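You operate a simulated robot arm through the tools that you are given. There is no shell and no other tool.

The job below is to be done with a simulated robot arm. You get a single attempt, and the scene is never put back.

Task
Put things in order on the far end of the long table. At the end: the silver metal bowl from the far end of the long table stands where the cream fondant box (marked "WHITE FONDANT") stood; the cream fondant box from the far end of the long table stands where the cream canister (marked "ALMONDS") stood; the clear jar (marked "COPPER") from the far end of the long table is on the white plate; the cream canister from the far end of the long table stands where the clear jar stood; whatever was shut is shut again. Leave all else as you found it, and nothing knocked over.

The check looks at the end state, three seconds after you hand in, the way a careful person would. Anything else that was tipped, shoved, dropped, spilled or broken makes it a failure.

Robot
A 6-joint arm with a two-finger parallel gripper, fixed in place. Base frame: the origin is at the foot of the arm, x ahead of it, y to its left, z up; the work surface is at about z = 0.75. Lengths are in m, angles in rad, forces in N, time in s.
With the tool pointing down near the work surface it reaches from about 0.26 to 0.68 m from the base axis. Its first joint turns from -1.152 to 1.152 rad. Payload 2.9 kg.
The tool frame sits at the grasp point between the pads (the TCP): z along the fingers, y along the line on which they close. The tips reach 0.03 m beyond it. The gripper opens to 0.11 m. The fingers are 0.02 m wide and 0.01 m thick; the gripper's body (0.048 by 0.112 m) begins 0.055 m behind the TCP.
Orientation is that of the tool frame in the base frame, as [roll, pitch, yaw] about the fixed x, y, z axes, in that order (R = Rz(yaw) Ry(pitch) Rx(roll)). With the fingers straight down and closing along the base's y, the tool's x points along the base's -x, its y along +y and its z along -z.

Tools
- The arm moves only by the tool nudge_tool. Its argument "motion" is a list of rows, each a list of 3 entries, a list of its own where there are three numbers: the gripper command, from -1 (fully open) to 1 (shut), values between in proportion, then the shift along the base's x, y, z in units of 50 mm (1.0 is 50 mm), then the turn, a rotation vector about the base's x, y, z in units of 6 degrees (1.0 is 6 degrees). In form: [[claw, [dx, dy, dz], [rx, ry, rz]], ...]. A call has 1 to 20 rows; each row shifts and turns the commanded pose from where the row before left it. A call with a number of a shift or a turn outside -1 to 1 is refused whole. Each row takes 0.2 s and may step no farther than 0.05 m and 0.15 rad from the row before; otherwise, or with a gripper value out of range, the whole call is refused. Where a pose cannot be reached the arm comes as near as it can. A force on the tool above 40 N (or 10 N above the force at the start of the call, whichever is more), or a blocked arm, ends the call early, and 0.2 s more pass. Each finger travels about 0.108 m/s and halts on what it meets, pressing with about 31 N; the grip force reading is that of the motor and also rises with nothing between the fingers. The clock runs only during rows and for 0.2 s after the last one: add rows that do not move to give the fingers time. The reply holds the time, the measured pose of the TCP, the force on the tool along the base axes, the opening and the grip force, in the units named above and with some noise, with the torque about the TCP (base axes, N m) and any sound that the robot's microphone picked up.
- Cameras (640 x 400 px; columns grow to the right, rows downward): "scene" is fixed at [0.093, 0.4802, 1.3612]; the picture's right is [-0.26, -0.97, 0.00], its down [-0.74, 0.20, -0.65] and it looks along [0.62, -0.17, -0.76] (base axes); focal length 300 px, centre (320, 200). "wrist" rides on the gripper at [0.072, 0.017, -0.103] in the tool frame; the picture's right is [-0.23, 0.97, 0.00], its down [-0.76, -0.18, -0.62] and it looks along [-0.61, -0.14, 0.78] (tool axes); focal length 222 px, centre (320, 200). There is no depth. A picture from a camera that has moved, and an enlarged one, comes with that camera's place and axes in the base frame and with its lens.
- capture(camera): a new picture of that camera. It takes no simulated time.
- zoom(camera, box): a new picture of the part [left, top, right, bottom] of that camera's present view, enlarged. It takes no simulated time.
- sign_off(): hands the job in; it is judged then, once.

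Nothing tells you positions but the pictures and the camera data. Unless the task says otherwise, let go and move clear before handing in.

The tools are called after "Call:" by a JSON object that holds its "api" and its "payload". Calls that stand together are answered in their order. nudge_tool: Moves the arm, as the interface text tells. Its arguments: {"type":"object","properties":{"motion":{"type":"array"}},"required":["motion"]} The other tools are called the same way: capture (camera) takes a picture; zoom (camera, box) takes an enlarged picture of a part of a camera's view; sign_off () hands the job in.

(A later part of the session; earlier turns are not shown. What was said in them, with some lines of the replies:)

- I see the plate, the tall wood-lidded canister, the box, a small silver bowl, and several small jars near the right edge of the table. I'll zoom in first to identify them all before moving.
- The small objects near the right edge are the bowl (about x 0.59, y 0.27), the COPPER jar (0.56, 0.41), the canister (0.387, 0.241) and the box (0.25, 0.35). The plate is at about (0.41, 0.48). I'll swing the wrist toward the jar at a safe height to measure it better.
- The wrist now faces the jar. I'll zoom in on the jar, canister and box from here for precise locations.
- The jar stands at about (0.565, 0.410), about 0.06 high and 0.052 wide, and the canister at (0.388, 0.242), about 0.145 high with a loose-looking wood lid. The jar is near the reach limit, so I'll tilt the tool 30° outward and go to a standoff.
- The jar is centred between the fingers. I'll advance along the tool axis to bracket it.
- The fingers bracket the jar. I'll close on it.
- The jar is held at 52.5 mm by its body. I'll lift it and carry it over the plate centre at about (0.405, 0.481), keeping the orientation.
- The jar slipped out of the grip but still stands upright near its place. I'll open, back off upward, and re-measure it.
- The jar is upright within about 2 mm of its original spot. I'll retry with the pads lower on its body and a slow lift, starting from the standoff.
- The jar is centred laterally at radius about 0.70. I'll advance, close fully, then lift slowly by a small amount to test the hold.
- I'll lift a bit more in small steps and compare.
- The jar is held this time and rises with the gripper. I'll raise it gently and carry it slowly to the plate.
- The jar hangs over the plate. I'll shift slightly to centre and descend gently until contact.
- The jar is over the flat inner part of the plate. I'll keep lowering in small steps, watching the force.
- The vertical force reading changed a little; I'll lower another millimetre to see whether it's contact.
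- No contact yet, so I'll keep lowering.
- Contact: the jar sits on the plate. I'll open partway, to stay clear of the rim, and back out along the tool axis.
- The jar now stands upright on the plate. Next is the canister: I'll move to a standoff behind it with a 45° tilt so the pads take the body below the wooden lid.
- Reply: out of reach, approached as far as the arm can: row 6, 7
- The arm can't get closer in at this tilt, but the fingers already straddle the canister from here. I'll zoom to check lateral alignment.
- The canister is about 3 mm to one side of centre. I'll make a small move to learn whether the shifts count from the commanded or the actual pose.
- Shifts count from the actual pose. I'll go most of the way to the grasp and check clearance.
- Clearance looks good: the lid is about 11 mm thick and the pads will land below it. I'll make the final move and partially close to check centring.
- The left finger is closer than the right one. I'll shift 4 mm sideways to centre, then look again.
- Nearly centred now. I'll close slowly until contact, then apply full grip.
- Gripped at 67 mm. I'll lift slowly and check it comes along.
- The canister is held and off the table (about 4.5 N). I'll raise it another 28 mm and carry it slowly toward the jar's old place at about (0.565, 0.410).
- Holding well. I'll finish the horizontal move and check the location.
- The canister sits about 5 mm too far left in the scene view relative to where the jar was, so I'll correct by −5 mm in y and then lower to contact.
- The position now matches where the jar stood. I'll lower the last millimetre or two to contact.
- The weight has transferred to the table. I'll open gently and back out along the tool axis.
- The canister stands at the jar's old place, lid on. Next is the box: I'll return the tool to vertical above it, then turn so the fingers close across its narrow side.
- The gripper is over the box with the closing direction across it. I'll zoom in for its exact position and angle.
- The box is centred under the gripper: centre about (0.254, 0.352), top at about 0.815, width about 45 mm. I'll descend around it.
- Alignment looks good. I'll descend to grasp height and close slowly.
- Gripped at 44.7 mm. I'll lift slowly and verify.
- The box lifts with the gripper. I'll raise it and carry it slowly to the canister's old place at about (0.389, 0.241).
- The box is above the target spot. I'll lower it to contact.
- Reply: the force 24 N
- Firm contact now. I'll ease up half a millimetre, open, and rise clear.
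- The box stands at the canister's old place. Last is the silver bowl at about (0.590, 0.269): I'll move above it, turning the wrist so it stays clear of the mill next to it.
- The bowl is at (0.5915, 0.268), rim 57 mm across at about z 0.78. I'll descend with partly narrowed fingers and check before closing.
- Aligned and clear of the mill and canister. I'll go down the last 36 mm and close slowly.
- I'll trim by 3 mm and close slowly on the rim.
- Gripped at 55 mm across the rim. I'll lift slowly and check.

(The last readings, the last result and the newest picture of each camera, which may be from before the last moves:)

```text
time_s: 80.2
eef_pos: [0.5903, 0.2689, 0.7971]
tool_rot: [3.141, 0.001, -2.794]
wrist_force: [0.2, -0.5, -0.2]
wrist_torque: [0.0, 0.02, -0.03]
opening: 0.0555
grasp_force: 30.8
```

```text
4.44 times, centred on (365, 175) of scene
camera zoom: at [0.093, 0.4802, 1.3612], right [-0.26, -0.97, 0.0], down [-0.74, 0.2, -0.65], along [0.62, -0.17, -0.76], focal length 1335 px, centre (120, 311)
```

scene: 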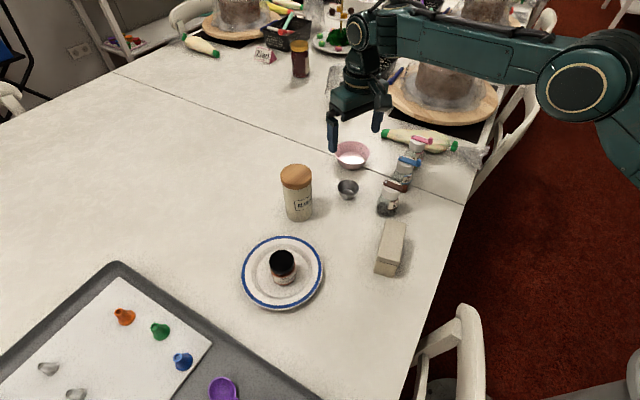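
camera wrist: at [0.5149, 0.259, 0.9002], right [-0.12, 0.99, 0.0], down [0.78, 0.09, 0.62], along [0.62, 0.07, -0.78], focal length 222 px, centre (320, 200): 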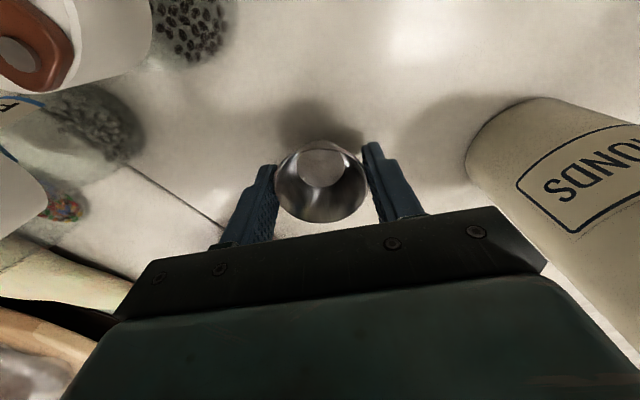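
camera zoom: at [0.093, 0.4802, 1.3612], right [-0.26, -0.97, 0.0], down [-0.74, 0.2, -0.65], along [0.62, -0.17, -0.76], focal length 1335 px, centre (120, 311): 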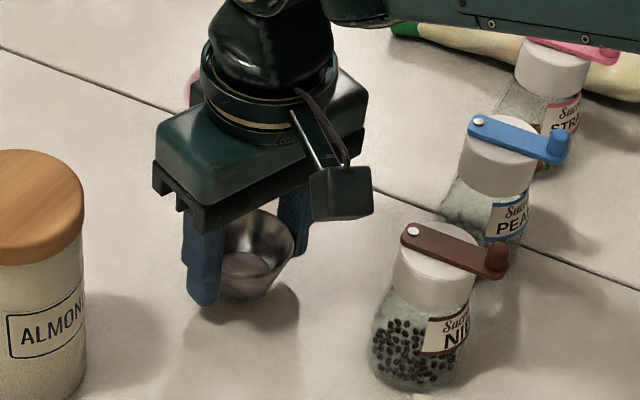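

The bowl is held level. I'll raise it well above the box and jar, then carry it toward the box's old place at about (0.2535, 0.352).

Call:
{"api": "nudge_tool", "payload": {"motion": [[1, [0, 0, 0.08], [0, 0, 0]], [1, [0, 0, 0.15], [0, 0, 0]], [1, [0, 0, 0.2], [0, 0, 0]], [1, [0, 0, 0.2], [0, 0, 0]], [1, [0, 0, 0.2], [0, 0, 0]], [1, [0, 0, 0.2], [0, 0, 0]], [1, [0, 0, 0.2], [0, 0, 0]], [1, [0, 0, 0.2], [0, 0, 0]], [1, [0, 0, 0.2], [0, 0, 0]], [1, [0, 0, 0.15], [0, 0, 0]], [1, [0, 0, 0.08], [0, 0, 0]], [1, [0, 0, 0], [0, 0, 0]]]}}

Call:
{"api": "nudge_tool", "payload": {"motion": [[1, [-0.136, 0.034, 0], [0, 0, 0]], [1, [-0.238, 0.059, 0], [0, 0, 0]], [1, [-0.34, 0.084, 0], [0, 0, 0]], [1, [-0.34, 0.084, 0], [0, 0, 0]], [1, [-0.34, 0.084, 0], [0, 0, 0]], [1, [-0.34, 0.084, 0], [0, 0, 0]], [1, [-0.34, 0.084, 0], [0, 0, 0]], [1, [-0.34, 0.084, 0], [0, 0, 0]], [1, [-0.34, 0.084, 0], [0, 0, 0]], [1, [-0.34, 0.084, 0], [0, 0, 0]], [1, [-0.34, 0.084, 0], [0, 0, 0]], [1, [-0.34, 0.084, 0], [0, 0, 0]], [1, [-0.34, 0.084, 0], [0, 0, 0]], [1, [-0.34, 0.084, 0], [0, 0, 0]], [1, [-0.34, 0.084, 0], [0, 0, 0]], [1, [-0.34, 0.084, 0], [0, 0, 0]], [1, [-0.34, 0.084, 0], [0, 0, 0]], [1, [-0.238, 0.059, 0], [0, 0, 0]], [1, [-0.136, 0.034, 0], [0, 0, 0]], [1, [0, 0, 0], [0, 0, 0]]]}}

Call:
{"api": "capture", "payload": {"camera": "wrist"}}

Call:
{"api": "capture", "payload": {"camera": "scene"}}

```text
time_s: 82.8
eef_pos: [0.5887, 0.2683, 0.8889]
tool_rot: [3.141, -0.001, -2.794]
wrist_force: [0.0, -0.3, -0.5]
wrist_torque: [0.0, -0.02, 0.03]
opening: 0.0555
grasp_force: 30.6
```

```text
time_s: 87.0
eef_pos: [0.295, 0.342, 0.8882]
tool_rot: [-3.141, -0.001, -2.792]
wrist_force: [-0.2, 0.6, -0.1]
wrist_torque: [-0.01, 0.04, -0.04]
opening: 0.0556
grasp_force: 30.7
```

```text
taken
camera wrist: at [0.2209, 0.3315, 0.9923], right [-0.12, 0.99, 0.0], down [0.78, 0.09, 0.62], along [0.62, 0.07, -0.78], focal length 222 px, centre (320, 200)
```

wrist: 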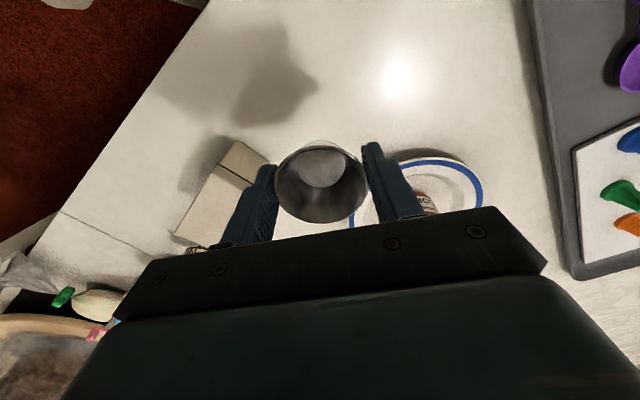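

```text
taken
```

scene: 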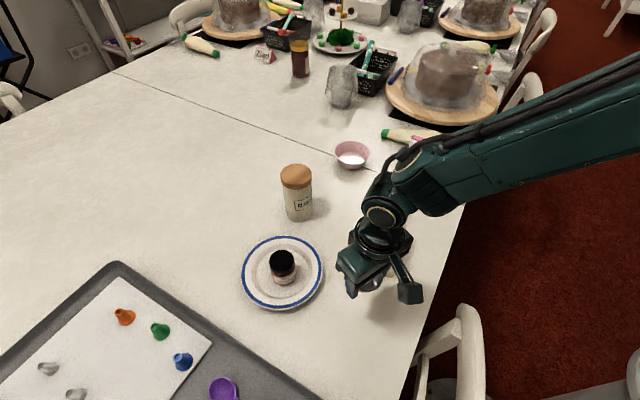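

The bowl is still held. I'll finish the horizontal move and descend.

Call:
{"api": "nudge_tool", "payload": {"motion": [[1, [-0.13, 0.03, 0], [0, 0, 0]], [1, [-0.25, 0.06, 0], [0, 0, 0]], [1, [-0.25, 0.06, 0], [0, 0, 0]], [1, [-0.2, 0.05, 0], [0, 0, 0]], [1, [0, 0, 0], [0, 0, 0]], [1, [0, 0, -0.1], [0, 0, 0]], [1, [0, 0, -0.2], [0, 0, 0]], [1, [0, 0, -0.2], [0, 0, 0]], [1, [0, 0, -0.2], [0, 0, 0]], [1, [0, 0, -0.2], [0, 0, 0]], [1, [0, 0, -0.2], [0, 0, 0]], [1, [0, 0, -0.2], [0, 0, 0]], [1, [0, 0, -0.2], [0, 0, 0]], [1, [0, 0, -0.15], [0, 0, 0]], [1, [0, 0, -0.1], [0, 0, 0]], [1, [0, 0, -0.05], [0, 0, 0]], [1, [0, 0, 0], [0, 0, 0]]]}}

Call:
{"api": "capture", "payload": {"camera": "wrist"}}

Call:
{"api": "zoom", "payload": {"camera": "scene", "box": [300, 240, 460, 380]}}

```text
time_s: 90.6
eef_pos: [0.2559, 0.3507, 0.7984]
tool_rot: [-3.141, 0.0, -2.794]
wrist_force: [1.0, 0.4, -0.7]
wrist_torque: [0.02, 0.03, 0.01]
opening: 0.0557
grasp_force: 31.1
```

```text
taken
camera wrist: at [0.18, 0.3408, 0.9022], right [-0.12, 0.99, 0.0], down [0.78, 0.09, 0.62], along [0.62, 0.07, -0.78], focal length 222 px, centre (320, 200)
```

wrist: 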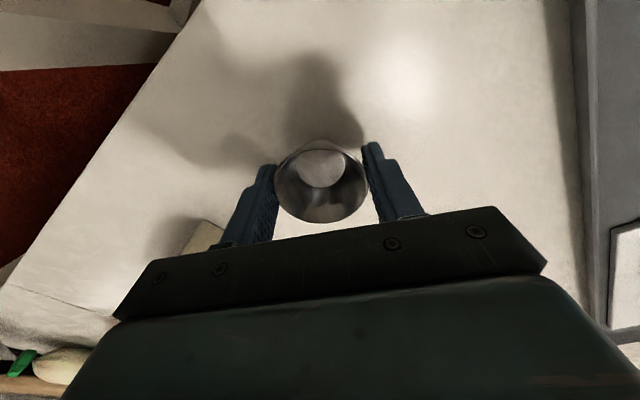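

```text
2.86 times, centred on (380, 310) of scene
camera zoom: at [0.093, 0.4802, 1.3612], right [-0.26, -0.97, 0.0], down [-0.74, 0.2, -0.65], along [0.62, -0.17, -0.76], focal length 858 px, centre (149, -114)
```

zoom: 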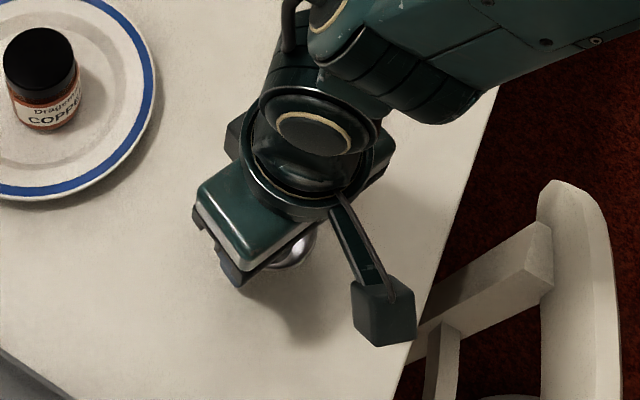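

Close to the table; I'll lower in small steps to contact.

Call:
{"api": "nudge_tool", "payload": {"motion": [[1, [-0.03, 0.02, -0.05], [0, 0, 0]], [1, [0, 0, -0.05], [0, 0, 0]], [1, [0, 0, -0.05], [0, 0, 0]], [1, [0, 0, 0], [0, 0, 0]]]}}

Call:
{"api": "nudge_tool", "payload": {"motion": [[1, [0, 0, -0.03], [0, 0, 0]], [1, [0, 0, 0], [0, 0, 0]]]}}

```text
time_s: 91.6
eef_pos: [0.253, 0.3516, 0.791]
tool_rot: [-3.139, 0.001, -2.796]
wrist_force: [0.1, 0.6, -0.8]
wrist_torque: [-0.01, -0.01, 0.02]
opening: 0.0555
grasp_force: 30.6
```

```text
time_s: 92.2
eef_pos: [0.2524, 0.352, 0.7892]
tool_rot: [3.141, -0.001, -2.794]
wrist_force: [-0.4, 0.5, -1.1]
wrist_torque: [-0.03, -0.03, -0.03]
opening: 0.0554
grasp_force: 31.3
```

Call:
{"api": "nudge_tool", "payload": {"motion": [[1, [0, 0, -0.02], [0, 0, 0]], [1, [0, 0, 0], [0, 0, 0]]]}}

Call:
{"api": "nudge_tool", "payload": {"motion": [[1, [0, 0, -0.015], [0, 0, 0]], [1, [0, 0, 0], [0, 0, 0]]]}}

Call:
{"api": "capture", "payload": {"camera": "wrist"}}

```text
time_s: 92.8
eef_pos: [0.2525, 0.3522, 0.788]
tool_rot: [-3.141, 0.001, -2.794]
wrist_force: [0.0, -0.1, -1.4]
wrist_torque: [0.02, 0.02, 0.0]
opening: 0.0555
grasp_force: 30.9
```

```text
time_s: 93.4
eef_pos: [0.2547, 0.3513, 0.7866]
tool_rot: [3.14, -0.001, -2.794]
wrist_force: [0.5, 1.0, -0.6]
wrist_torque: [-0.03, 0.04, 0.0]
opening: 0.0554
grasp_force: 31.0
```

```text
taken
camera wrist: at [0.1789, 0.342, 0.8912], right [-0.12, 0.99, 0.0], down [0.78, 0.09, 0.62], along [0.62, 0.07, -0.78], focal length 222 px, centre (320, 200)
```

wrist: 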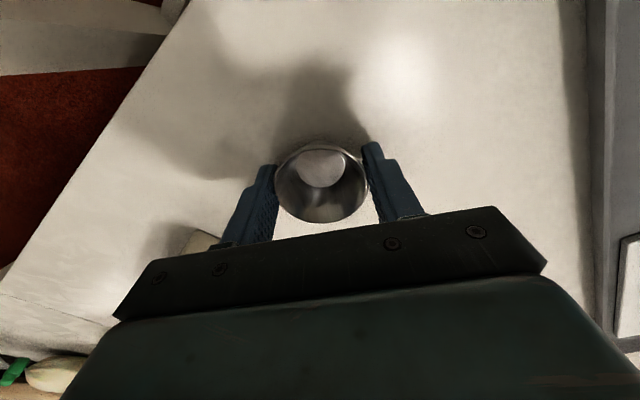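

Call:
{"api": "nudge_tool", "payload": {"motion": [[1, [0, 0, -0.015], [0, 0, 0]], [1, [0, 0, 0], [0, 0, 0]]]}}

```text
time_s: 94.0
eef_pos: [0.2544, 0.3515, 0.787]
tool_rot: [-3.141, 0.001, -2.796]
wrist_force: [0.5, -0.6, 0.0]
wrist_torque: [-0.04, 0.03, 0.03]
opening: 0.0554
grasp_force: 31.1
```

Call:
{"api": "nudge_tool", "payload": {"motion": [[1, [0, 0, -0.012], [0, 0, 0]], [1, [0, 0, 0], [0, 0, 0]]]}}

```text
time_s: 94.6
eef_pos: [0.2537, 0.3512, 0.7867]
tool_rot: [-3.14, 0.001, -2.794]
wrist_force: [0.0, -1.1, 8.2]
wrist_torque: [-0.06, -0.06, 0.02]
opening: 0.0551
grasp_force: 31.5
```

The bowl touches the table (8 N). I'll open gently and rise clear.

Call:
{"api": "nudge_tool", "payload": {"motion": [[1, [0, 0, 0.006], [0, 0, 0]], [-0.04, [0, 0, 0], [0, 0, 0]], [-0.1, [0, 0, 0], [0, 0, 0]], [-0.2, [0, 0, 0], [0, 0, 0]], [-0.4, [0, 0, 0], [0, 0, 0]], [-0.6, [0, 0, 0], [0, 0, 0]], [-0.6, [0, 0, 0.2], [0, 0, 0]], [-0.6, [0, 0, 0.6], [0, 0, 0]], [-0.6, [0, 0, 0.9], [0, 0, 0]], [-0.6, [0, 0, 0.9], [0, 0, 0]], [-1, [0, 0, 0.9], [0, 0, 0]], [-1, [0, 0, 0.9], [0, 0, 0]], [-1, [0, 0, 0.9], [0, 0, 0]], [-1, [0, 0, 0], [0, 0, 0]]]}}

Call:
{"api": "capture", "payload": {"camera": "wrist"}}

Call:
{"api": "capture", "payload": {"camera": "scene"}}

```text
time_s: 97.6
eef_pos: [0.2508, 0.3527, 1.0491]
tool_rot: [-3.142, 0.0, -2.795]
wrist_force: [0.5, -0.2, 0.4]
wrist_torque: [-0.02, 0.01, -0.01]
opening: 0.1098
grasp_force: 0.0
```

```text
taken
camera wrist: at [0.1762, 0.3428, 1.1537], right [-0.12, 0.99, 0.0], down [0.78, 0.09, 0.62], along [0.62, 0.07, -0.78], focal length 222 px, centre (320, 200)
```

wrist: 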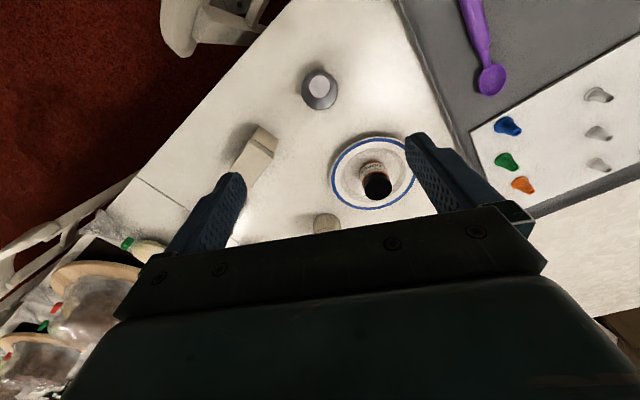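

```text
taken
```

scene: 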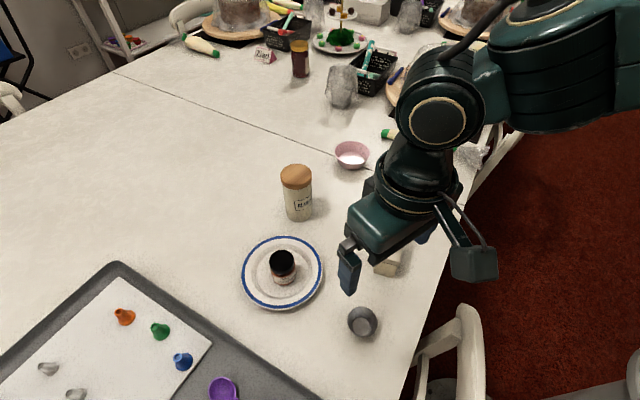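

The bowl is released. I'll move the arm back toward its start pose and inspect everything up close.

Call:
{"api": "nudge_tool", "payload": {"motion": [[-1, [0.3, -0.3, 0.5], [0, 0, 0]], [-1, [0.5, -0.4, 0.2], [0, 0, -0.5]], [-1, [0.6, -0.5, 0], [0, 0, -0.8]], [-1, [0.6, -0.5, 0], [0, 0, -0.8]], [-1, [0.6, -0.4, 0], [0, 0, -0.8]], [-1, [0.5, 0, 0], [0, 0, -0.4]], [-1, [0.5, 0, 0], [0, 0, 0]], [-1, [0, 0, 0], [0, 0, 0]]]}}

Call:
{"api": "capture", "payload": {"camera": "scene"}}

Call:
{"api": "zoom", "payload": {"camera": "scene", "box": [330, 210, 430, 350]}}

Call:
{"api": "zoom", "payload": {"camera": "scene", "box": [230, 150, 350, 320]}}

Call:
{"api": "zoom", "payload": {"camera": "scene", "box": [275, 170, 325, 230]}}

```text
time_s: 99.4
eef_pos: [0.4319, 0.2466, 1.0855]
tool_rot: [-3.141, 0.002, -3.14]
wrist_force: [-0.9, 0.0, -0.2]
wrist_torque: [0.03, 0.0, 0.0]
opening: 0.1098
grasp_force: 0.1
```

```text
taken
```

scene: 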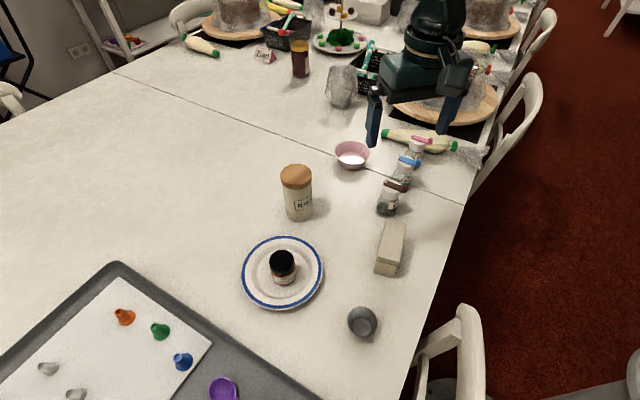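

```text
2.86 times, centred on (380, 280) of scene
camera zoom: at [0.093, 0.4802, 1.3612], right [-0.26, -0.97, 0.0], down [-0.74, 0.2, -0.65], along [0.62, -0.17, -0.76], focal length 858 px, centre (149, -29)
```

zoom: 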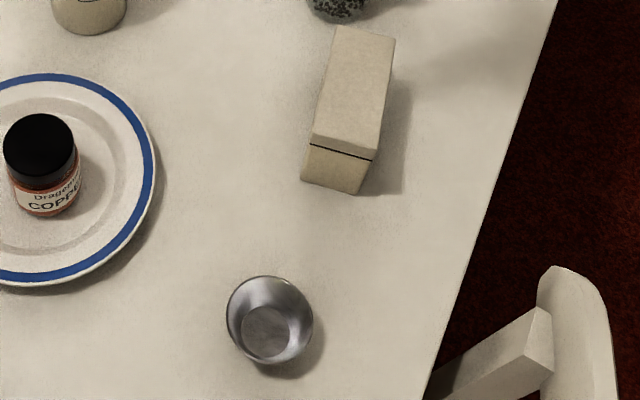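

```text
2.35 times, centred on (290, 235) of scene
camera zoom: at [0.093, 0.4802, 1.3612], right [-0.26, -0.97, 0.0], down [-0.74, 0.2, -0.65], along [0.62, -0.17, -0.76], focal length 707 px, centre (391, 118)
```

zoom: 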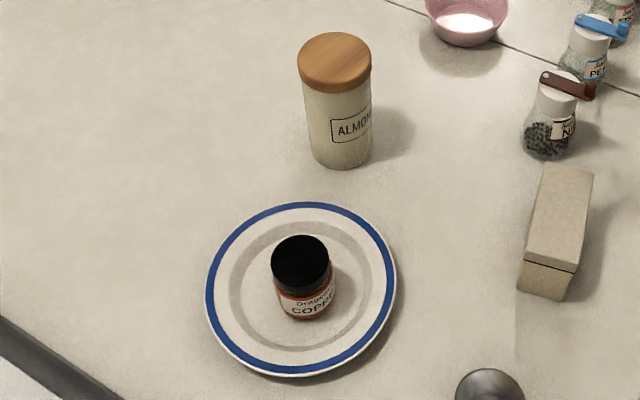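

```text
6.67 times, centred on (300, 200) of scene
camera zoom: at [0.093, 0.4802, 1.3612], right [-0.26, -0.97, 0.0], down [-0.74, 0.2, -0.65], along [0.62, -0.17, -0.76], focal length 2002 px, centre (453, 200)
```

zoom: 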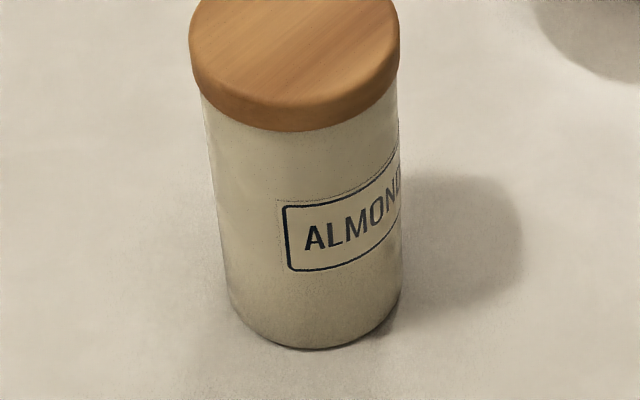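

Everything checks out. The COPPER jar is upright on the plate, and the canister with its lid on is at the jar's old place. The box is at the canister's place within about 5 mm, and the bowl is upright at the box's place. Nothing else has moved and the arm is clear, so I'm handing in.

Call:
{"api": "sign_off", "payload": {}}

```text
The job is handed in.
```

I finished the rearrangement and handed it in; the result of the check hasn't come back. My last pictures showed all four items upright and the plate, pink bowl and mills where they started.

| Item | Where it is now | Accuracy |
|---|---|---|
| Clear jar ("COPPER") | on the flat middle of the white plate | – |
| Cream canister ("ALMONDS") | where the jar stood, lid still on | within 2 mm |
| Cream fondant box | where the canister stood, lid still shut | about 5 mm off |
| Silver bowl | where the box stood | within 2 mm |

The distances are estimates from the pictures.

On the first try the jar slipped out of the gripper as I lifted it. It stayed upright and moved only about 2 mm. I gripped it lower and lifted more slowly the second time, and that worked.
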